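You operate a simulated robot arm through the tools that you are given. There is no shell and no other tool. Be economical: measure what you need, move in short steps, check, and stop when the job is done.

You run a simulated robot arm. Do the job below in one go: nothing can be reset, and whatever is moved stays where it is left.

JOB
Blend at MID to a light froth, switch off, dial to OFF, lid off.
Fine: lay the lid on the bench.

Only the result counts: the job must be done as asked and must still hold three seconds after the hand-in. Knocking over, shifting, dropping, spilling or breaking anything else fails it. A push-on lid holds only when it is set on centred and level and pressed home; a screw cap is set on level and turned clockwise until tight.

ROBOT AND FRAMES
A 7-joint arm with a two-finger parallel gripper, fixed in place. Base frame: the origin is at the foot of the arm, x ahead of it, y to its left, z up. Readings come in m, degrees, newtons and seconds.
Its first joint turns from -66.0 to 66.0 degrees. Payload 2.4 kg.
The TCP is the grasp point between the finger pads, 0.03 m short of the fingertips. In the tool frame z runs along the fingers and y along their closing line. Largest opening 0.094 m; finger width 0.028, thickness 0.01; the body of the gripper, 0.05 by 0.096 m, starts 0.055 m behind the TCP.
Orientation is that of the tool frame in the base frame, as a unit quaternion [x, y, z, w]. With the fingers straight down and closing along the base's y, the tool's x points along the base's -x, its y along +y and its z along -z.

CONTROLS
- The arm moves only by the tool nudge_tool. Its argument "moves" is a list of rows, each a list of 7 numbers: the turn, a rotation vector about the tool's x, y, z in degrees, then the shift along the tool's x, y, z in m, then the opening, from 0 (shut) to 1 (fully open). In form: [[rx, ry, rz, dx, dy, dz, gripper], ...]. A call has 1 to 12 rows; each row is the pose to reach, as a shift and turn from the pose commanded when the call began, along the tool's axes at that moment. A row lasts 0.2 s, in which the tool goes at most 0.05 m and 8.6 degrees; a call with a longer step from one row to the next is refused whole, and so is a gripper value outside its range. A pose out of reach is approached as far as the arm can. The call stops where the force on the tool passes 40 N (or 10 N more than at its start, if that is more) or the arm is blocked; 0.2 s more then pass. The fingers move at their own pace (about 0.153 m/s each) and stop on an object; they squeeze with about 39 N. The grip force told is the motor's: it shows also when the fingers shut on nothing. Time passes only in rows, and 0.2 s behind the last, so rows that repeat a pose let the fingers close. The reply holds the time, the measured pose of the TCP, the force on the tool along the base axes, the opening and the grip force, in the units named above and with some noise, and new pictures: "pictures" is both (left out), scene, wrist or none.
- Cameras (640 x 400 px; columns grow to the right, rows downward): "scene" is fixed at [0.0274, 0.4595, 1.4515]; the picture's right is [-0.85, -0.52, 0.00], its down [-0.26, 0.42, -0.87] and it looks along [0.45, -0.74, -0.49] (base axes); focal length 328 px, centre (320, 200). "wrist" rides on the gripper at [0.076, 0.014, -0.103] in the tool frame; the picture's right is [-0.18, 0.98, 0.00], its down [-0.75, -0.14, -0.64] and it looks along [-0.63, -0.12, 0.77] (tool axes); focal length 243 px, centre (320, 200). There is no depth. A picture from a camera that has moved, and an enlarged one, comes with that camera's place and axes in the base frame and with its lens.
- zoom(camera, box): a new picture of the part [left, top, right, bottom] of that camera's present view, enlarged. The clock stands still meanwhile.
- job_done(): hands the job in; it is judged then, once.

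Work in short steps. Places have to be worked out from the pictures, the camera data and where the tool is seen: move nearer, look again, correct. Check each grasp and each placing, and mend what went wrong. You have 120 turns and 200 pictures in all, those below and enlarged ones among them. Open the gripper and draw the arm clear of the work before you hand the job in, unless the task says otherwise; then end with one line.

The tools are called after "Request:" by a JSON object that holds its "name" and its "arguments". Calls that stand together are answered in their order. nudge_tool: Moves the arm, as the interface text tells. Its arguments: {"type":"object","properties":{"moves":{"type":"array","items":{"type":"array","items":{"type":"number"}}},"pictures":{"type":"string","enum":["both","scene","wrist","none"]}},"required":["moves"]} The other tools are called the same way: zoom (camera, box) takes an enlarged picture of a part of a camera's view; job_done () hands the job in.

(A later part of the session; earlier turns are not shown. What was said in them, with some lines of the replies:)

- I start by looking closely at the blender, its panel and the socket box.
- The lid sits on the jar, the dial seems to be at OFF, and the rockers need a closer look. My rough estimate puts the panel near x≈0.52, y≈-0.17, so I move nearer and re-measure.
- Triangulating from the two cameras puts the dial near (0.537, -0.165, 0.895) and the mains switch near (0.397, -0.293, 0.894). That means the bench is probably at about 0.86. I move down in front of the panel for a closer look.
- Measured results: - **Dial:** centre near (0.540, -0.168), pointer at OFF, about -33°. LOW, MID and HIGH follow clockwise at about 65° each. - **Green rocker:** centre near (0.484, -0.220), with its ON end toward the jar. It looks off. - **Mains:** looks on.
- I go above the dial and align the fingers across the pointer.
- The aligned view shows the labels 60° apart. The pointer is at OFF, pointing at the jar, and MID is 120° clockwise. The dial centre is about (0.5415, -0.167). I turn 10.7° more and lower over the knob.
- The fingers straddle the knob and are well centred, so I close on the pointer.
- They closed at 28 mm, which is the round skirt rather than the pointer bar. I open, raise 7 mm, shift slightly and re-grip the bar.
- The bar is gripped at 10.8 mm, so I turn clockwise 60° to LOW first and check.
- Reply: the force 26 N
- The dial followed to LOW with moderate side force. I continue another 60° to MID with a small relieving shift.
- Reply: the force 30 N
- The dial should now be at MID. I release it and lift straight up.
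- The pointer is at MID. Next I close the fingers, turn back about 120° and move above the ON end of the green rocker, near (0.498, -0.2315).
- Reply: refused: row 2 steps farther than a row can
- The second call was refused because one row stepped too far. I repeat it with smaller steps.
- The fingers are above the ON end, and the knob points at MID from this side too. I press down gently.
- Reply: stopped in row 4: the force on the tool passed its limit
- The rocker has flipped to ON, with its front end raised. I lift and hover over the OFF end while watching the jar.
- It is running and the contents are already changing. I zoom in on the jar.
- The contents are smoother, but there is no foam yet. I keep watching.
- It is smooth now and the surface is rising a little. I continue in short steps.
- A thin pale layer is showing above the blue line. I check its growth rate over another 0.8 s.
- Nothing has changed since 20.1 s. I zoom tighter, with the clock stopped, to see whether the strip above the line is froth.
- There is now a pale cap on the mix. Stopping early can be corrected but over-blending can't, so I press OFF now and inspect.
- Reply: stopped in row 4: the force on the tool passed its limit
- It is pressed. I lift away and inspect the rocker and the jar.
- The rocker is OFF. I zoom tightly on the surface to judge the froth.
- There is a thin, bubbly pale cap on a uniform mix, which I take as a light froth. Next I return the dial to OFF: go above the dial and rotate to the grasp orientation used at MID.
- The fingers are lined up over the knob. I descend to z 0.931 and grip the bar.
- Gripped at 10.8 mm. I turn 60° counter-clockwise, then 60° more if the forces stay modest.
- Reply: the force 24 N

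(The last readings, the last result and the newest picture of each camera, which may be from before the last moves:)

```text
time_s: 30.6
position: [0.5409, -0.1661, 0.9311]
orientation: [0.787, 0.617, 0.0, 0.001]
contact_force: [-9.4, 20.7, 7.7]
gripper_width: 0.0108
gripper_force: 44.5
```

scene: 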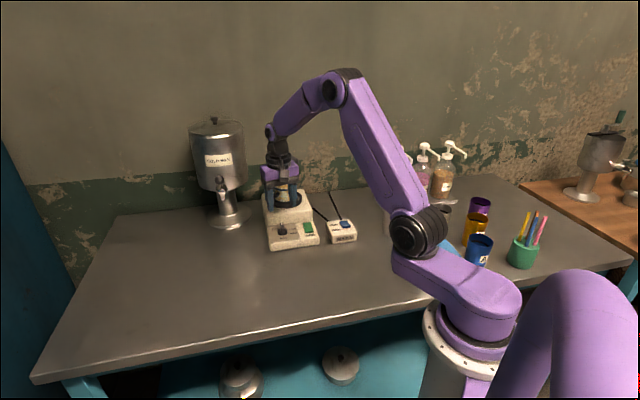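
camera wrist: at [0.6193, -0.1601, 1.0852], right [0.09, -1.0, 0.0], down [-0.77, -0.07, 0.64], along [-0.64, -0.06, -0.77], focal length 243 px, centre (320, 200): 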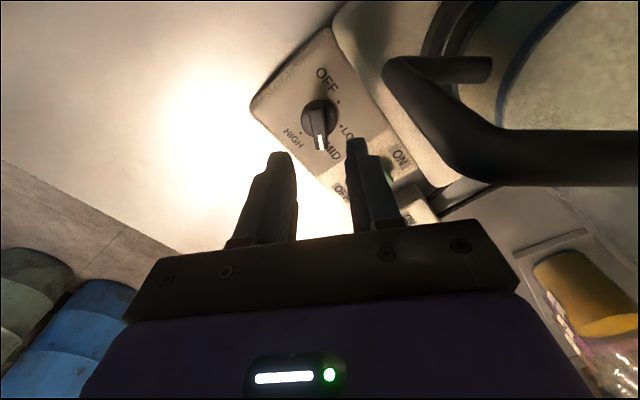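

Request:
{"name": "nudge_tool", "arguments": {"moves": [[0, 0, -8, 0.0008, -0.0006, 0, 0], [0, 0, -16, 0.0008, -0.0006, 0, 0], [0, 0, -24, 0.0008, -0.0006, 0, 0], [0, 0, -32, 0.0008, -0.0006, 0, 0], [0, 0, -40, 0.0008, -0.0006, 0, 0], [0, 0, -48, 0.0008, -0.0006, 0, 0], [0, 0, -54, 0.0008, -0.0006, 0, 0], [0, 0, -60.5, 0.0008, -0.0006, 0, 0]], "pictures": "none"}}

Request:
{"name": "zoom", "arguments": {"camera": "scene", "box": [240, 150, 350, 250]}}

```text
time_s: 32.4
position: [0.5403, -0.1656, 0.9314]
orientation: [0.372, 0.928, -0.001, 0.0]
contact_force: [-14.3, 20.4, 4.5]
gripper_width: 0.0109
gripper_force: 44.3
```

```text
4.00 times, centred on (295, 200) of scene
camera zoom: at [0.027, 0.4601, 1.4513], right [-0.85, -0.52, 0.0], down [-0.26, 0.42, -0.87], along [0.45, -0.74, -0.49], focal length 1310 px, centre (420, 200)
```

zoom: 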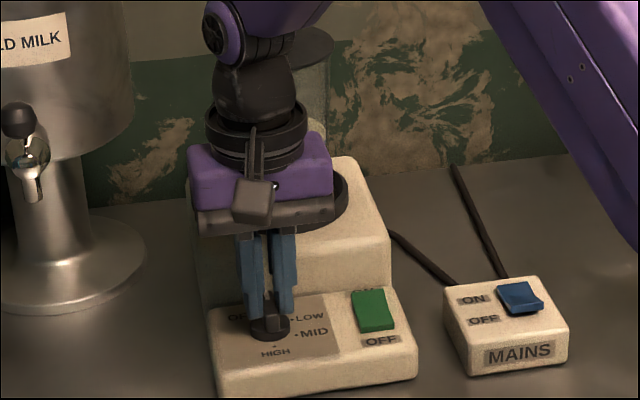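

The dial is back at OFF. I release, lift and back away from the jar, then check.

Request:
{"name": "nudge_tool", "arguments": {"moves": [[0, 0, 0, 0, 0, 0, 0.4], [0, 0, 0, 0, 0, 0, 0.4], [0, 0, 0, 0, 0, -0.04, 0.4], [0, 0, 0, 0.03, 0, -0.08, 0.4], [0, 0, 0, 0.06, 0, -0.12, 0.4], [0, 0, 0, 0.08, 0, -0.16, 0.4], [0, 0, 0, 0.09, 0, -0.2, 0.4], [0, 0, 0, 0.09, 0, -0.22, 0.4]], "pictures": "both"}}

Request:
{"name": "zoom", "arguments": {"camera": "scene", "box": [240, 140, 350, 250]}}

Request:
{"name": "zoom", "arguments": {"camera": "wrist", "box": [220, 60, 440, 250]}}

```text
time_s: 34.2
position: [0.4754, -0.1035, 1.1532]
orientation: [0.37, 0.929, -0.001, 0.003]
contact_force: [-0.5, 0.6, 0.7]
gripper_width: 0.0378
gripper_force: 0.3
camera wrist: at [0.431, -0.0413, 1.2534], right [0.81, 0.59, 0.0], down [0.45, -0.62, 0.65], along [0.38, -0.52, -0.76], focal length 243 px, centre (320, 200)
```

scene: 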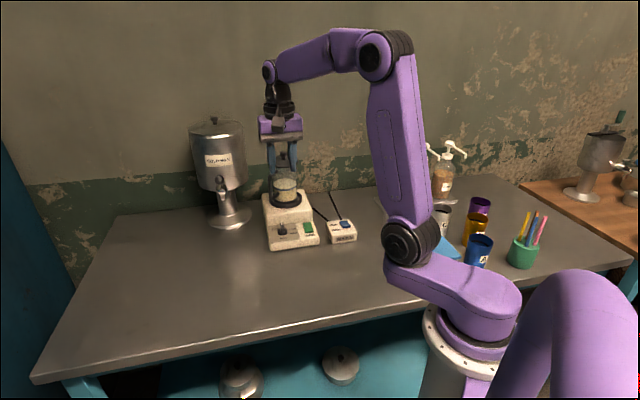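
wrist: 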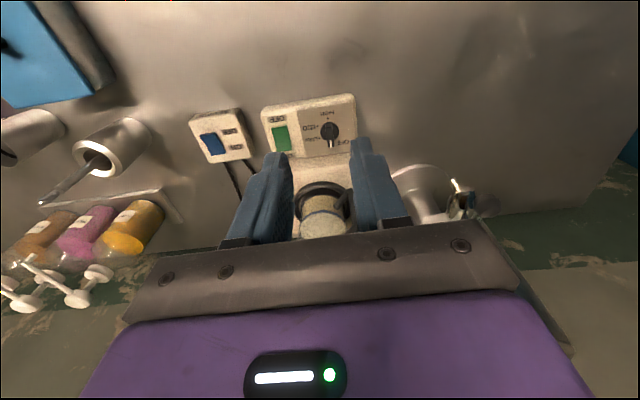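

```text
3.64 times, centred on (295, 195) of scene
camera zoom: at [0.0274, 0.4595, 1.4515], right [-0.85, -0.52, 0.0], down [-0.26, 0.42, -0.87], along [0.45, -0.74, -0.49], focal length 1191 px, centre (411, 218)
```

zoom: 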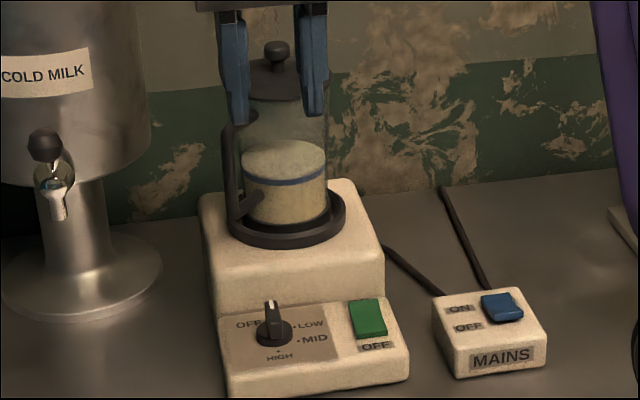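

```text
2.11 times, centred on (330, 155) of wrist
camera zoom: at [0.431, -0.0413, 1.2534], right [0.81, 0.59, 0.0], down [0.45, -0.62, 0.65], along [0.38, -0.52, -0.76], focal length 511 px, centre (299, 295)
```

zoom: 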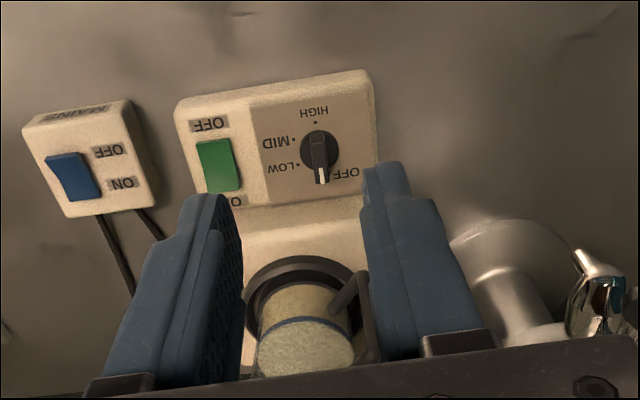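

The dial is at OFF, the rocker is OFF and the froth is steady. The lid knob is near (0.595, -0.261, 1.087). I move nearer at a safe height to measure it.

Request:
{"name": "nudge_tool", "arguments": {"moves": [[0, 0, 0, 0, 0, -0.04, 0.6], [0, 0, 0, -0.04, -0.007, -0.055, 0.6], [0, 0, 0, -0.08, -0.015, -0.055, 0.6], [0, 0, 0, -0.1175, -0.0224, -0.055, 0.6], [0, 0, 0, -0.1175, -0.0224, -0.055, 0.6]], "pictures": "both"}}

Request:
{"name": "zoom", "arguments": {"camera": "scene", "box": [240, 110, 350, 220]}}

```text
time_s: 35.4
position: [0.5461, -0.2019, 1.208]
orientation: [0.37, 0.929, 0.0, 0.002]
contact_force: [0.5, 0.0, -0.1]
gripper_width: 0.0562
gripper_force: 0.1
camera wrist: at [0.5008, -0.1392, 1.3099], right [0.81, 0.59, 0.0], down [0.45, -0.62, 0.65], along [0.38, -0.52, -0.76], focal length 243 px, centre (320, 200)
```

scene: 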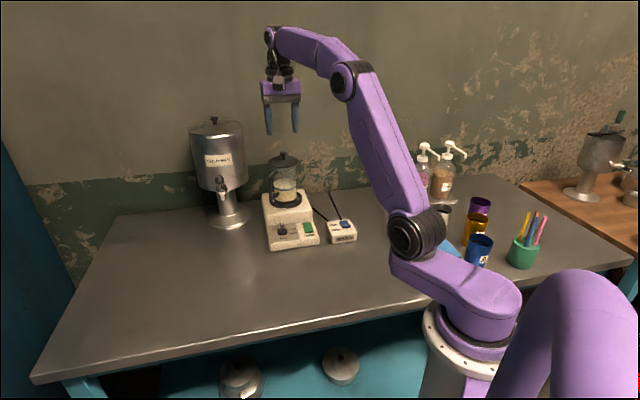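
wrist: 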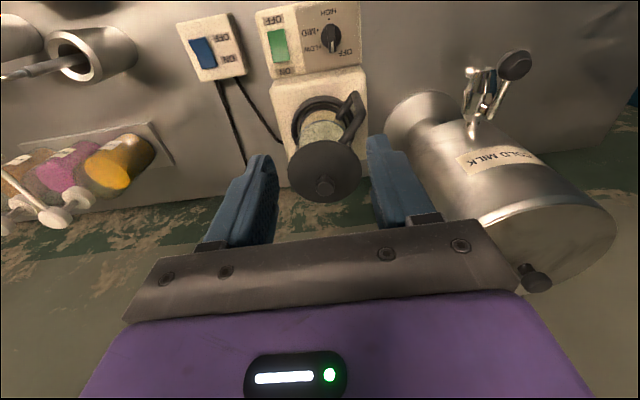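

```text
3.64 times, centred on (295, 165) of scene
camera zoom: at [0.0275, 0.4595, 1.4515], right [-0.85, -0.52, 0.0], down [-0.26, 0.42, -0.87], along [0.45, -0.74, -0.49], focal length 1191 px, centre (411, 327)
```

zoom: 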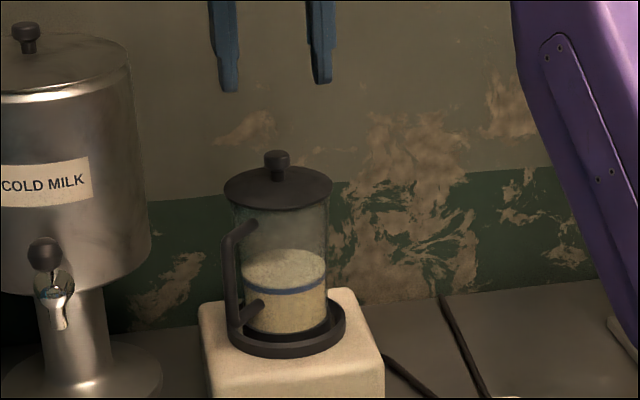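

The knob top is at about (0.599, -0.266, 1.093) and the lid surface is near z 1.075. I move over it and check before lowering.

Request:
{"name": "nudge_tool", "arguments": {"moves": [[0, 0, 0, -0.03, -0.004, 0.01, 0.5], [0, 0, 0, -0.06, -0.008, 0.02, 0.5], [0, 0, 0, -0.0825, -0.0102, 0.04, 0.5], [0, 0, 0, -0.0825, -0.0102, 0.06, 0.5], [0, 0, 0, -0.0825, -0.0102, 0.06, 0.5]], "pictures": "wrist"}}

Request:
{"name": "zoom", "arguments": {"camera": "scene", "box": [250, 110, 330, 200]}}

```text
time_s: 36.6
position: [0.5942, -0.263, 1.1449]
orientation: [0.37, 0.929, 0.001, 0.003]
contact_force: [-0.1, 0.3, -0.7]
gripper_width: 0.0468
gripper_force: 0.1
out of reach, approached as far as the arm can: row 2, 3, 4, 5
camera wrist: at [0.5497, -0.2008, 1.2464], right [0.81, 0.59, 0.0], down [0.45, -0.62, 0.65], along [0.38, -0.52, -0.76], focal length 243 px, centre (320, 200)
```

wrist: 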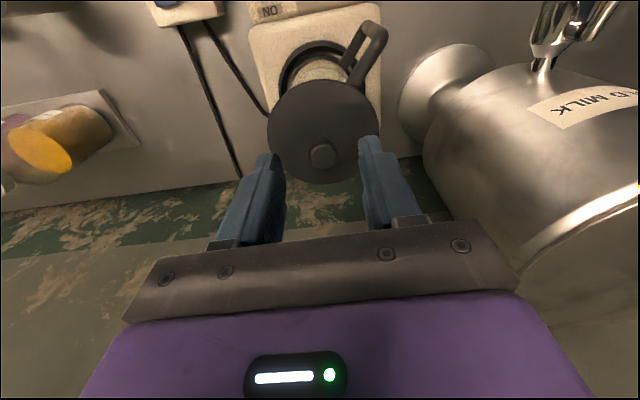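

```text
4.44 times, centred on (290, 155) of scene
camera zoom: at [0.0274, 0.4595, 1.4515], right [-0.85, -0.52, 0.0], down [-0.26, 0.42, -0.87], along [0.45, -0.74, -0.49], focal length 1456 px, centre (453, 400)
```

zoom: 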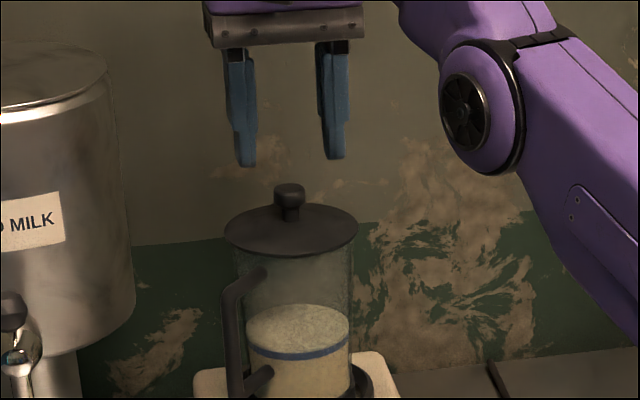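

The knob is confirmed at (0.599, -0.266). The arm is at the edge of its reach here, about 5 mm short along the finger width, which is acceptable. I descend and check.

Request:
{"name": "nudge_tool", "arguments": {"moves": [[0, 0, 0, 0, 0, 0.012, 0.5], [0, 0, 0, 0, 0, 0.024, 0.5], [0, 0, 0, 0, 0, 0.036, 0.5], [0, 0, 0, 0, 0, 0.036, 0.5]], "pictures": "wrist"}}

Request:
{"name": "zoom", "arguments": {"camera": "scene", "box": [250, 110, 330, 200]}}

```text
time_s: 37.6
position: [0.5937, -0.2631, 1.1102]
orientation: [0.371, 0.929, 0.0, 0.003]
contact_force: [0.1, 0.6, 0.2]
gripper_width: 0.0471
gripper_force: 0.0
out of reach, approached as far as the arm can: row 1
camera wrist: at [0.5498, -0.2017, 1.211], right [0.81, 0.59, 0.0], down [0.45, -0.62, 0.65], along [0.38, -0.52, -0.76], focal length 243 px, centre (320, 200)
```

wrist: 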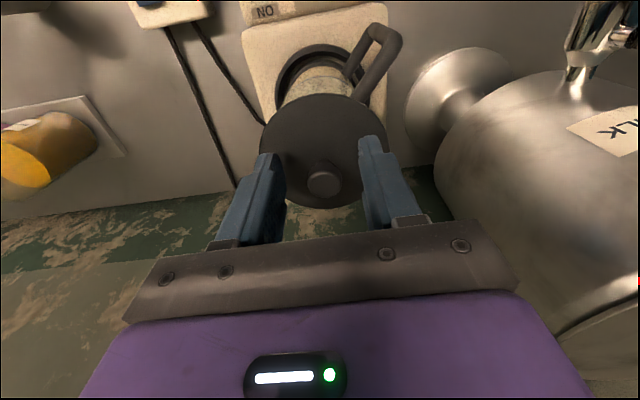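

```text
4.44 times, centred on (290, 155) of scene
camera zoom: at [0.0274, 0.4595, 1.4515], right [-0.85, -0.52, 0.0], down [-0.26, 0.42, -0.87], along [0.45, -0.74, -0.49], focal length 1456 px, centre (453, 400)
```

zoom: 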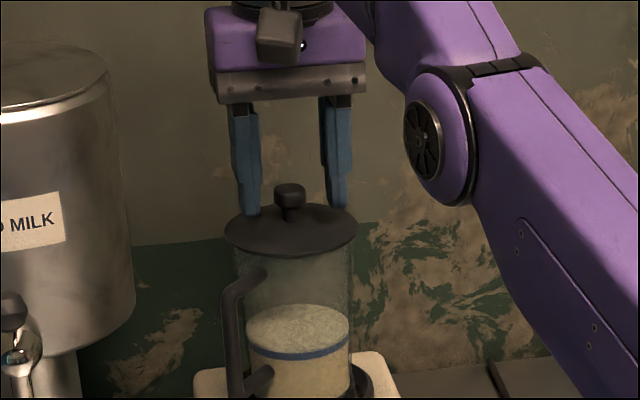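

Reach is fine at this height. I shift 6 mm forward to centre and close on the knob.

Request:
{"name": "nudge_tool", "arguments": {"moves": [[0, 0, 0, -0.006, 0.0015, 0, 0.5], [0, 0, 0, -0.006, 0.0015, 0, 0.2], [0, 0, 0, -0.006, 0.0015, 0, 0], [0, 0, 0, -0.006, 0.0015, 0, 0]], "pictures": "wrist"}}

Request:
{"name": "zoom", "arguments": {"camera": "scene", "box": [250, 110, 330, 200]}}

```text
time_s: 38.6
position: [0.6008, -0.266, 1.1093]
orientation: [0.371, 0.929, 0.0, 0.003]
contact_force: [-1.1, -0.8, 2.1]
gripper_width: 0.0204
gripper_force: 39.3
camera wrist: at [0.5553, -0.2044, 1.2109], right [0.81, 0.59, 0.0], down [0.45, -0.62, 0.65], along [0.38, -0.52, -0.76], focal length 243 px, centre (320, 200)
```

wrist: 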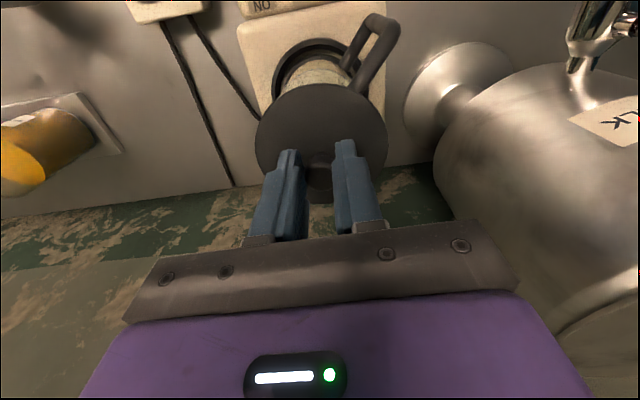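

```text
4.44 times, centred on (290, 155) of scene
camera zoom: at [0.0274, 0.4595, 1.4515], right [-0.85, -0.52, 0.0], down [-0.26, 0.42, -0.87], along [0.45, -0.74, -0.49], focal length 1456 px, centre (453, 400)
```

zoom: 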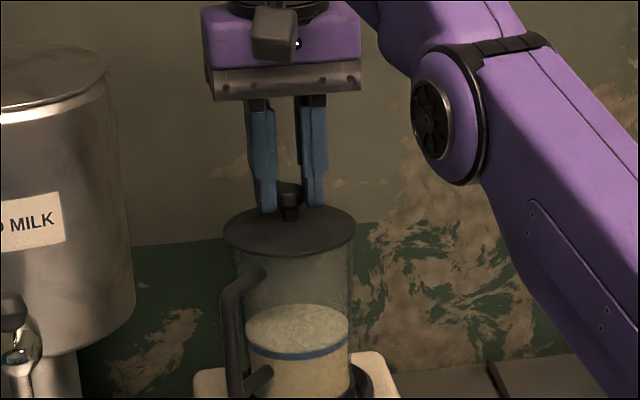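

Gripped at 20 mm. I pull straight up slowly.

Request:
{"name": "nudge_tool", "arguments": {"moves": [[0, 0, 0, 0, 0, -0.004, 0], [0, 0, 0, 0, 0, -0.008, 0], [0, 0, 0, 0, 0, -0.012, 0], [0, 0, 0, 0, 0, -0.016, 0]], "pictures": "none"}}

Request:
{"name": "zoom", "arguments": {"camera": "scene", "box": [250, 120, 330, 220]}}

```text
time_s: 39.6
position: [0.6003, -0.2659, 1.1257]
orientation: [0.371, 0.929, 0.0, 0.003]
contact_force: [0.0, -0.3, 0.3]
gripper_width: 0.0001
gripper_force: 33.3
```

```text
4.00 times, centred on (290, 170) of scene
camera zoom: at [0.0274, 0.4595, 1.4515], right [-0.85, -0.52, 0.0], down [-0.26, 0.42, -0.87], along [0.45, -0.74, -0.49], focal length 1310 px, centre (440, 320)
```

zoom: 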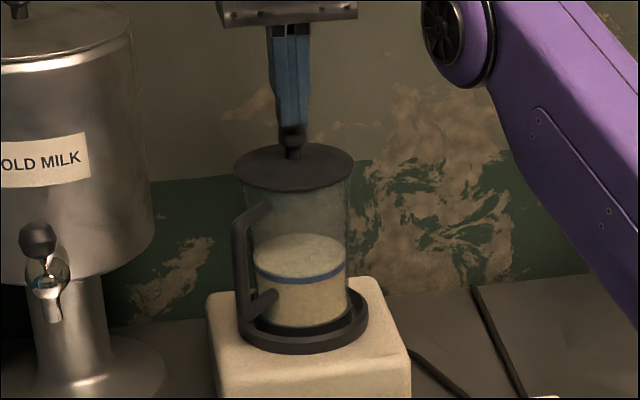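

The fingers slipped off the knob and the lid stayed on. I reopen, go a few mm lower until nearly touching the lid, and re-grip.

Request:
{"name": "nudge_tool", "arguments": {"moves": [[0, 0, 0, 0, 0, 0, 0.4], [0, 0, 0, 0, 0, 0, 0.4], [0, 0, 0, 0, 0, 0.01, 0.4], [0, 0, 0, 0, 0, 0.018, 0.4], [0, 0, 0, 0, 0, 0.0225, 0.4], [0, 0, 0, 0, 0, 0.0225, 0.4]], "pictures": "none"}}

Request:
{"name": "zoom", "arguments": {"camera": "scene", "box": [270, 130, 310, 180]}}

```text
time_s: 41.0
position: [0.5997, -0.2671, 1.104]
orientation: [0.37, 0.929, 0.0, 0.003]
contact_force: [-0.1, -0.6, 0.8]
gripper_width: 0.0375
gripper_force: 0.0
```

```text
8.00 times, centred on (290, 155) of scene
camera zoom: at [0.0274, 0.4595, 1.4515], right [-0.85, -0.52, 0.0], down [-0.26, 0.42, -0.87], along [0.45, -0.74, -0.49], focal length 2620 px, centre (560, 560)
```

zoom: 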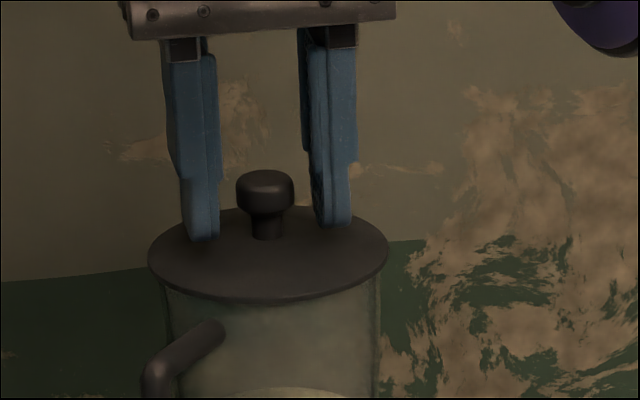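

The tips are now at stem level beside the cap. I close, then pull in very small steps while watching the force.

Request:
{"name": "nudge_tool", "arguments": {"moves": [[0, 0, 0, 0, 0, 0, 0], [0, 0, 0, 0, 0, 0, 0], [0, 0, 0, 0, 0, 0, 0], [0, 0, 0, 0, 0, -0.001, 0], [0, 0, 0, 0, 0, -0.002, 0]], "pictures": "none"}}

Request:
{"name": "zoom", "arguments": {"camera": "scene", "box": [270, 130, 310, 180]}}

```text
time_s: 42.2
position: [0.6011, -0.266, 1.1064]
orientation: [0.37, 0.929, 0.0, 0.002]
contact_force: [0.2, 0.1, 0.2]
gripper_width: 0.0202
gripper_force: 39.1
```

```text
8.00 times, centred on (290, 155) of scene
camera zoom: at [0.0274, 0.4595, 1.4515], right [-0.85, -0.52, 0.0], down [-0.26, 0.42, -0.87], along [0.45, -0.74, -0.49], focal length 2620 px, centre (560, 560)
```

zoom: 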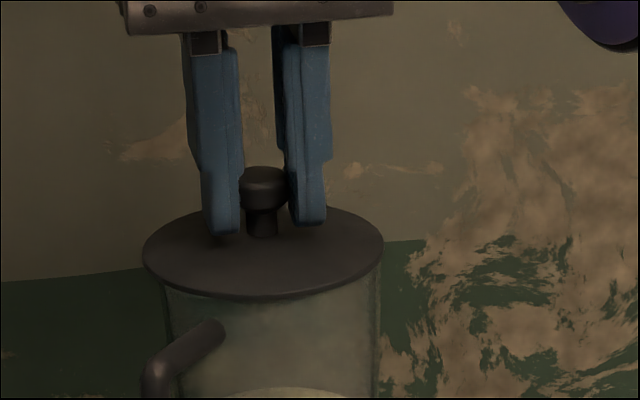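

There is almost no resistance and the lid has risen slightly. I keep lifting slowly.

Request:
{"name": "nudge_tool", "arguments": {"moves": [[0, 0, 0, 0, 0, -0.003, 0], [0, 0, 0, 0, 0, -0.006, 0], [0, 0, 0, 0, 0, -0.009, 0], [0, 0, 0, 0, 0, -0.012, 0]], "pictures": "none"}}

Request:
{"name": "zoom", "arguments": {"camera": "scene", "box": [265, 130, 315, 190]}}

```text
time_s: 43.2
position: [0.6007, -0.2662, 1.117]
orientation: [0.371, 0.929, 0.0, 0.003]
contact_force: [-0.6, -0.3, -0.5]
gripper_width: 0.0204
gripper_force: 38.8
```

```text
6.67 times, centred on (290, 160) of scene
camera zoom: at [0.0274, 0.4595, 1.4515], right [-0.85, -0.52, 0.0], down [-0.26, 0.42, -0.87], along [0.45, -0.74, -0.49], focal length 2184 px, centre (520, 467)
```

zoom: 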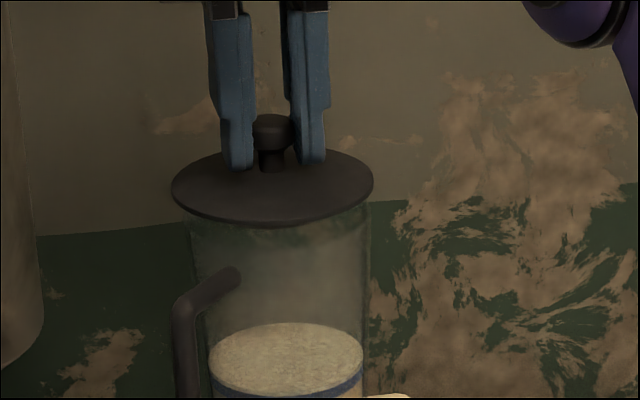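

The lid is coming off with the grip intact. I lift clear and check.

Request:
{"name": "nudge_tool", "arguments": {"moves": [[0, 0, 0, 0, 0, -0.006, 0], [0, 0, 0, 0, 0, -0.012, 0], [0, 0, 0, 0.001, 0, -0.019, 0], [0, 0, 0, 0.006, 0, -0.026, 0], [0, 0, 0, 0.012, 0, -0.033, 0], [0, 0, 0, 0.02, 0, -0.04, 0]], "pictures": "wrist"}}

Request:
{"name": "zoom", "arguments": {"camera": "scene", "box": [250, 110, 350, 210]}}

```text
time_s: 44.6
position: [0.584, -0.2526, 1.1577]
orientation: [0.371, 0.929, 0.0, 0.002]
contact_force: [0.3, -0.5, 0.3]
gripper_width: 0.0203
gripper_force: 38.6
camera wrist: at [0.5397, -0.1906, 1.2582], right [0.81, 0.59, 0.0], down [0.45, -0.62, 0.65], along [0.38, -0.52, -0.76], focal length 243 px, centre (320, 200)
```

wrist: 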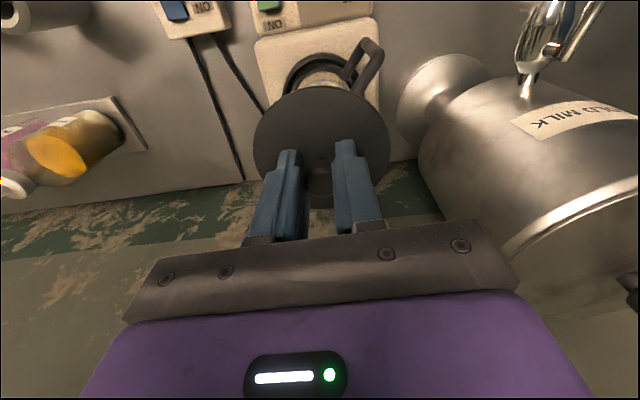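

```text
4.00 times, centred on (300, 160) of scene
camera zoom: at [0.0274, 0.4595, 1.4515], right [-0.85, -0.52, 0.0], down [-0.26, 0.42, -0.87], along [0.45, -0.74, -0.49], focal length 1310 px, centre (400, 360)
```

zoom: 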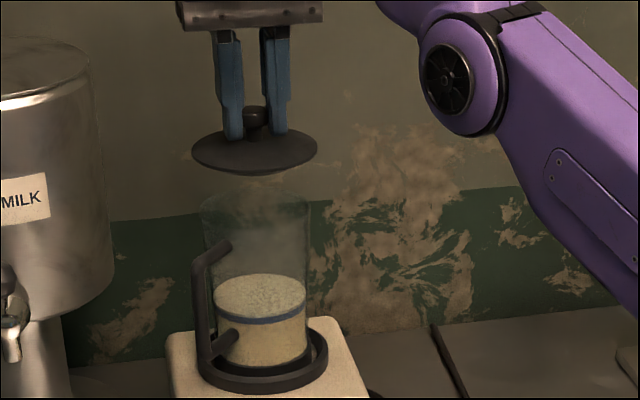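

The lid is off and level, and the jar is undisturbed. I carry it at height to the empty bench area around (0.42, 0.05).

Request:
{"name": "nudge_tool", "arguments": {"moves": [[0, 0, 0, 0.02, 0.006, -0.01, 0], [0, 0, 0, 0.05, 0.016, -0.01, 0], [0, 0, 0, 0.085, 0.028, -0.01, 0], [0, 0, 0, 0.12, 0.039, -0.01, 0], [0, 0, 0, 0.155, 0.051, -0.01, 0], [0, 0, 0, 0.19, 0.062, -0.01, 0], [0, 0, 0, 0.225, 0.073, -0.01, 0], [0, 0, 0, 0.26, 0.085, -0.01, 0], [0, 0, 0, 0.295, 0.096, -0.01, 0], [0, 0, 0, 0.315, 0.103, -0.01, 0], [0, 0, 0, 0.327, 0.1066, -0.01, 0], [0, 0, 0, 0.327, 0.1066, -0.01, 0]], "pictures": "both"}}

```text
time_s: 47.2
position: [0.4224, 0.0487, 1.1655]
orientation: [0.371, 0.929, 0.0, 0.002]
contact_force: [0.6, -0.4, 0.6]
gripper_width: 0.0201
gripper_force: 38.9
camera wrist: at [0.3765, 0.1116, 1.268], right [0.81, 0.59, 0.0], down [0.45, -0.62, 0.65], along [0.38, -0.52, -0.76], focal length 243 px, centre (320, 200)
```

scene: 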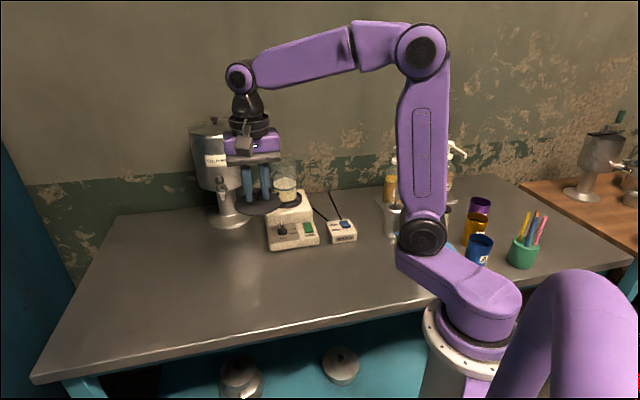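
wrist: 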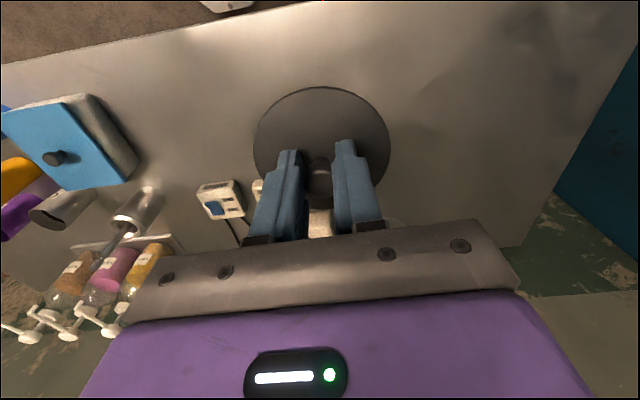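

The bench below is clear, so I lower in steps with the force check as backstop.

Request:
{"name": "nudge_tool", "arguments": {"moves": [[0, 0, 0, 0, 0, 0.03, 0], [0, 0, 0, 0, 0, 0.07, 0], [0, 0, 0, 0, 0, 0.11, 0], [0, 0, 0, 0, 0, 0.15, 0], [0, 0, 0, 0, 0, 0.18, 0], [0, 0, 0, 0, 0, 0.195, 0], [0, 0, 0, 0, 0, 0.195, 0]], "pictures": "none"}}

Request:
{"name": "zoom", "arguments": {"camera": "scene", "box": [200, 200, 340, 340]}}

```text
time_s: 48.8
position: [0.4235, 0.0492, 0.9715]
orientation: [0.37, 0.929, 0.0, 0.003]
contact_force: [0.3, 0.0, -0.2]
gripper_width: 0.0202
gripper_force: 39.0
```

```text
2.86 times, centred on (270, 270) of scene
camera zoom: at [0.0274, 0.4595, 1.4515], right [-0.85, -0.52, 0.0], down [-0.26, 0.42, -0.87], along [0.45, -0.74, -0.49], focal length 936 px, centre (463, 0)
```

zoom: 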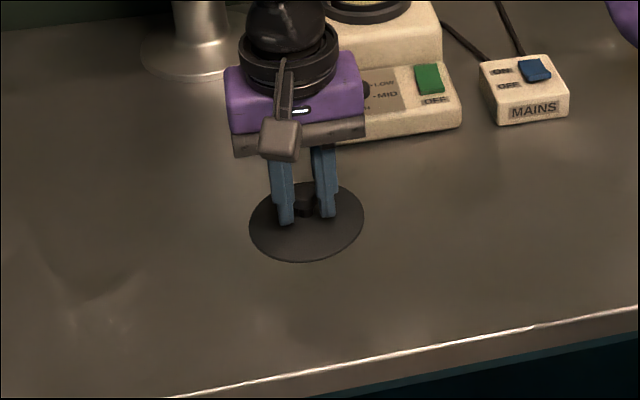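

No contact yet. I go on slowly until touch.

Request:
{"name": "nudge_tool", "arguments": {"moves": [[0, 0, 0, 0, 0, 0.01, 0], [0, 0, 0, 0, 0, 0.02, 0], [0, 0, 0, 0, 0, 0.03, 0], [0, 0, 0, 0, 0, 0.04, 0], [0, 0, 0, 0, 0, 0.045, 0], [0, 0, 0, 0, 0, 0.05, 0]], "pictures": "none"}}

Request:
{"name": "zoom", "arguments": {"camera": "scene", "box": [220, 230, 320, 320]}}

```text
time_s: 50.2
position: [0.423, 0.0484, 0.9213]
orientation: [0.371, 0.929, 0.0, 0.003]
contact_force: [-0.4, -0.8, -1.0]
gripper_width: 0.02
gripper_force: 38.7
```

```text
4.44 times, centred on (270, 275) of scene
camera zoom: at [0.0274, 0.4595, 1.4515], right [-0.85, -0.52, 0.0], down [-0.26, 0.42, -0.87], along [0.45, -0.74, -0.49], focal length 1456 px, centre (542, -133)
```

zoom: 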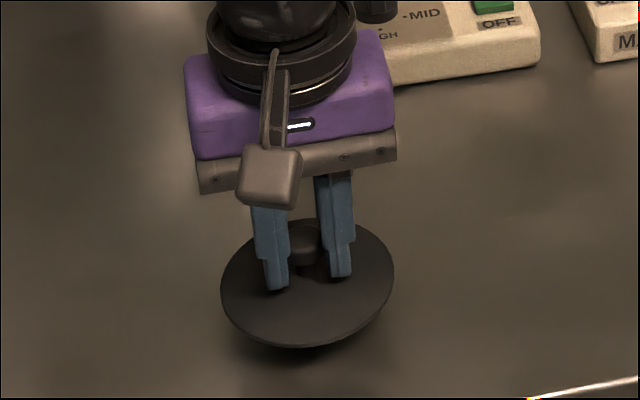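

A shadow shows just under the disc, so a small gap remains. I continue in 3 mm steps.

Request:
{"name": "nudge_tool", "arguments": {"moves": [[0, 0, 0, 0, 0, 0.003, 0], [0, 0, 0, 0, 0, 0.006, 0], [0, 0, 0, 0, 0, 0.009, 0], [0, 0, 0, 0, 0, 0.012, 0]], "pictures": "none"}}

Request:
{"name": "zoom", "arguments": {"camera": "scene", "box": [220, 230, 320, 320]}}

```text
time_s: 51.2
position: [0.4212, 0.0488, 0.9084]
orientation: [0.37, 0.929, 0.001, 0.002]
contact_force: [0.3, 0.2, -0.9]
gripper_width: 0.0201
gripper_force: 39.4
```

```text
4.44 times, centred on (270, 275) of scene
camera zoom: at [0.0274, 0.4595, 1.4515], right [-0.85, -0.52, 0.0], down [-0.26, 0.42, -0.87], along [0.45, -0.74, -0.49], focal length 1456 px, centre (542, -133)
```

zoom: 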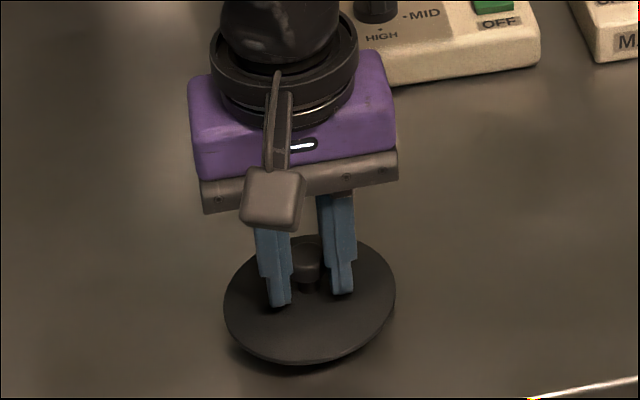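

Request:
{"name": "nudge_tool", "arguments": {"moves": [[0, 0, 0, 0, 0, 0.002, 0], [0, 0, 0, 0, 0, 0.004, 0], [0, 0, 0, 0, 0, 0.006, 0], [0, 0, 0, 0, 0, 0.008, 0]], "pictures": "none"}}

Request:
{"name": "zoom", "arguments": {"camera": "scene", "box": [220, 230, 320, 320]}}

```text
time_s: 52.2
position: [0.4235, 0.0491, 0.9017]
orientation: [0.37, 0.929, 0.001, 0.003]
contact_force: [-2.7, -0.9, 19.4]
gripper_width: 0.0203
gripper_force: 39.6
```

```text
4.44 times, centred on (270, 275) of scene
camera zoom: at [0.0271, 0.4595, 1.4515], right [-0.85, -0.52, 0.0], down [-0.26, 0.42, -0.87], along [0.45, -0.74, -0.49], focal length 1456 px, centre (542, -133)
```

zoom: 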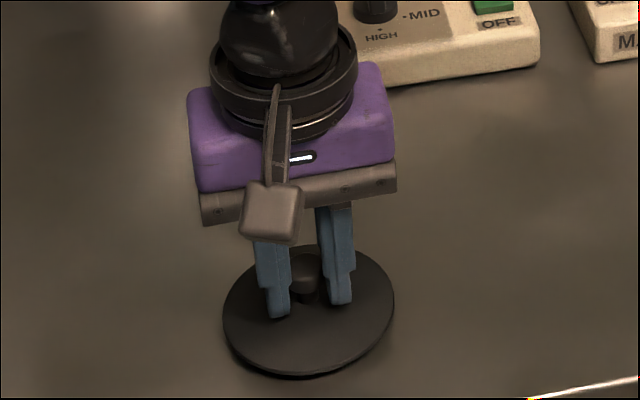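

Contact is made at 19 N with the disc flat on the bench. I release slowly and lift away.

Request:
{"name": "nudge_tool", "arguments": {"moves": [[0, 0, 0, 0, 0, -0.001, 0], [0, 0, 0, 0, 0, -0.001, 0.4], [0, 0, 0, 0, 0, -0.001, 0.5], [0, 0, 0, 0, 0, -0.02, 0.5], [0, 0, 0, 0, 0, -0.06, 0.5], [0, 0, 0, 0, 0, -0.1, 0.5], [0, 0, 0, 0, -0.04, -0.14, 0.5], [0, 0, 0, 0, -0.08, -0.18, 0.5]], "pictures": "both"}}

Request:
{"name": "zoom", "arguments": {"camera": "scene", "box": [220, 150, 360, 320]}}

Request:
{"name": "zoom", "arguments": {"camera": "scene", "box": [270, 170, 305, 210]}}

```text
refused: row 7 steps farther than a row can; nothing moved
```

```text
2.35 times, centred on (290, 235) of scene
camera zoom: at [0.0271, 0.4595, 1.4515], right [-0.85, -0.52, 0.0], down [-0.26, 0.42, -0.87], along [0.45, -0.74, -0.49], focal length 771 px, centre (391, 118)
```

zoom: 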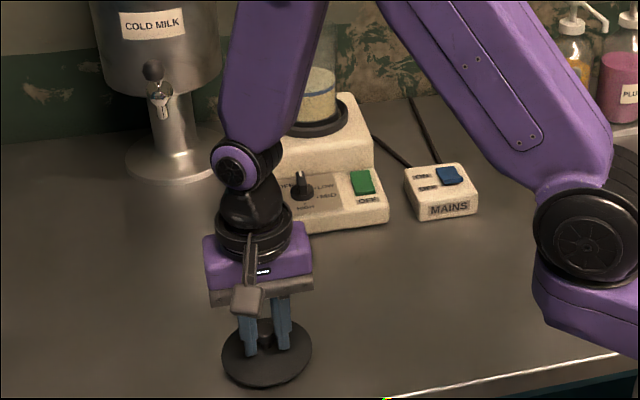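

```text
10.00 times, centred on (288, 190) of scene
camera zoom: at [0.0271, 0.4595, 1.4515], right [-0.85, -0.52, 0.0], down [-0.26, 0.42, -0.87], along [0.45, -0.74, -0.49], focal length 3276 px, centre (645, 300)
```

zoom: 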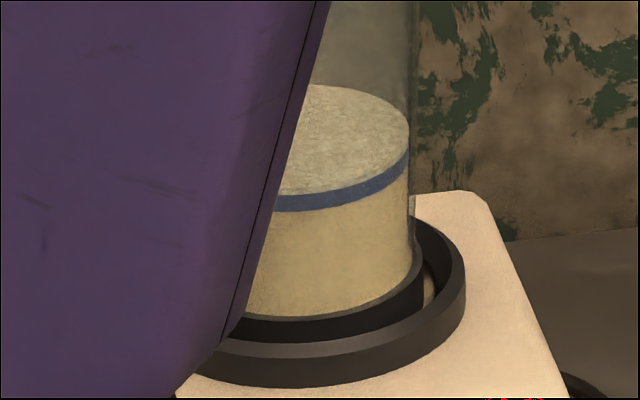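

One row was too long and the call was refused. I repeat it with legal steps, straight up only.

Request:
{"name": "nudge_tool", "arguments": {"moves": [[0, 0, 0, 0, 0, -0.001, 0.2], [0, 0, 0, 0, 0, -0.001, 0.4], [0, 0, 0, 0, 0, -0.001, 0.5], [0, 0, 0, 0, 0, -0.02, 0.5], [0, 0, 0, 0, 0, -0.06, 0.5], [0, 0, 0, 0, 0, -0.1, 0.5], [0, 0, 0, 0, 0, -0.14, 0.5], [0, 0, 0, 0, 0, -0.18, 0.5], [0, 0, 0, 0, -0.03, -0.21, 0.5], [0, 0, 0, 0, -0.06, -0.24, 0.5], [0, 0, 0, 0, -0.09, -0.26, 0.5]], "pictures": "both"}}

Request:
{"name": "zoom", "arguments": {"camera": "scene", "box": [220, 150, 360, 320]}}

Request:
{"name": "zoom", "arguments": {"camera": "scene", "box": [270, 165, 305, 210]}}

```text
time_s: 54.6
position: [0.3608, -0.0175, 1.1605]
orientation: [0.37, 0.929, 0.0, 0.003]
contact_force: [-0.2, -0.1, -0.4]
gripper_width: 0.0473
gripper_force: 0.1
camera wrist: at [0.3151, 0.0443, 1.2624], right [0.81, 0.59, 0.0], down [0.45, -0.62, 0.65], along [0.38, -0.52, -0.76], focal length 243 px, centre (320, 200)
```

scene: 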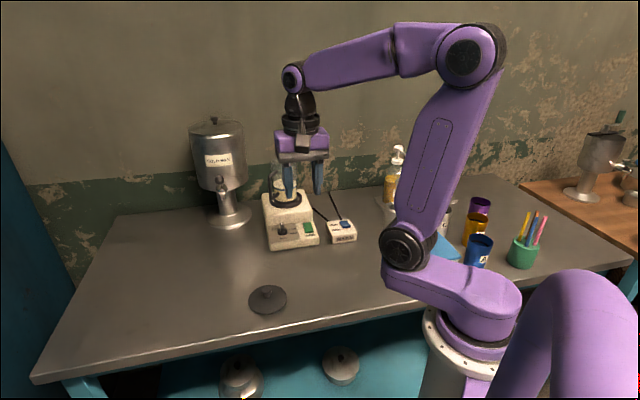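
wrist: 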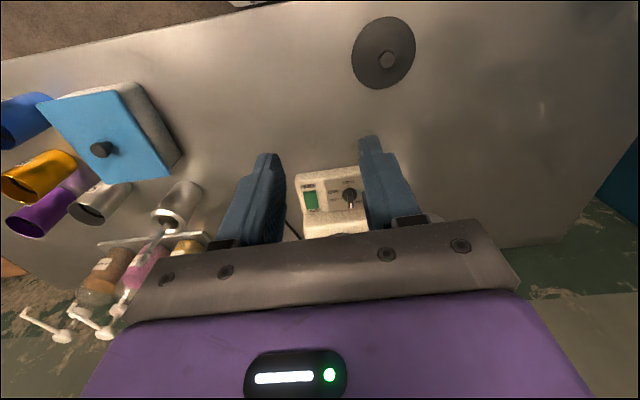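

```text
2.35 times, centred on (290, 235) of scene
camera zoom: at [0.0274, 0.4595, 1.4515], right [-0.85, -0.52, 0.0], down [-0.26, 0.42, -0.87], along [0.45, -0.74, -0.49], focal length 771 px, centre (391, 118)
```

zoom: 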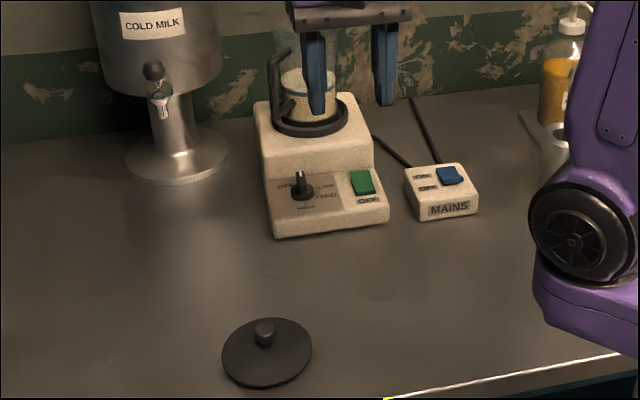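

```text
8.89 times, centred on (288, 188) of scene
camera zoom: at [0.0274, 0.4595, 1.4515], right [-0.85, -0.52, 0.0], down [-0.26, 0.42, -0.87], along [0.45, -0.74, -0.49], focal length 2912 px, centre (609, 311)
```

zoom: 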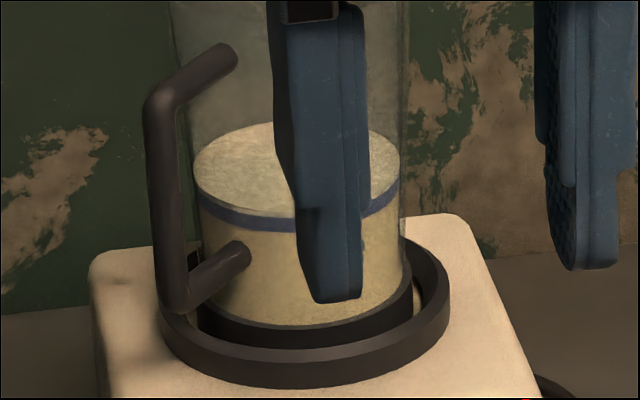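

The lid lies flat on the bench, the rocker and dial are at OFF, the jar carries a thin froth, and the gripper is open and clear. I hand the job in.

Request:
{"name": "job_done", "arguments": {}}

```text
The job is handed in.
```

I blended at MID for about 6 seconds until a thin froth showed, switched off at the blender, set the dial to OFF and laid the lid on the bench. I judged the froth by eye from the pictures, and the mains box switch stays on.
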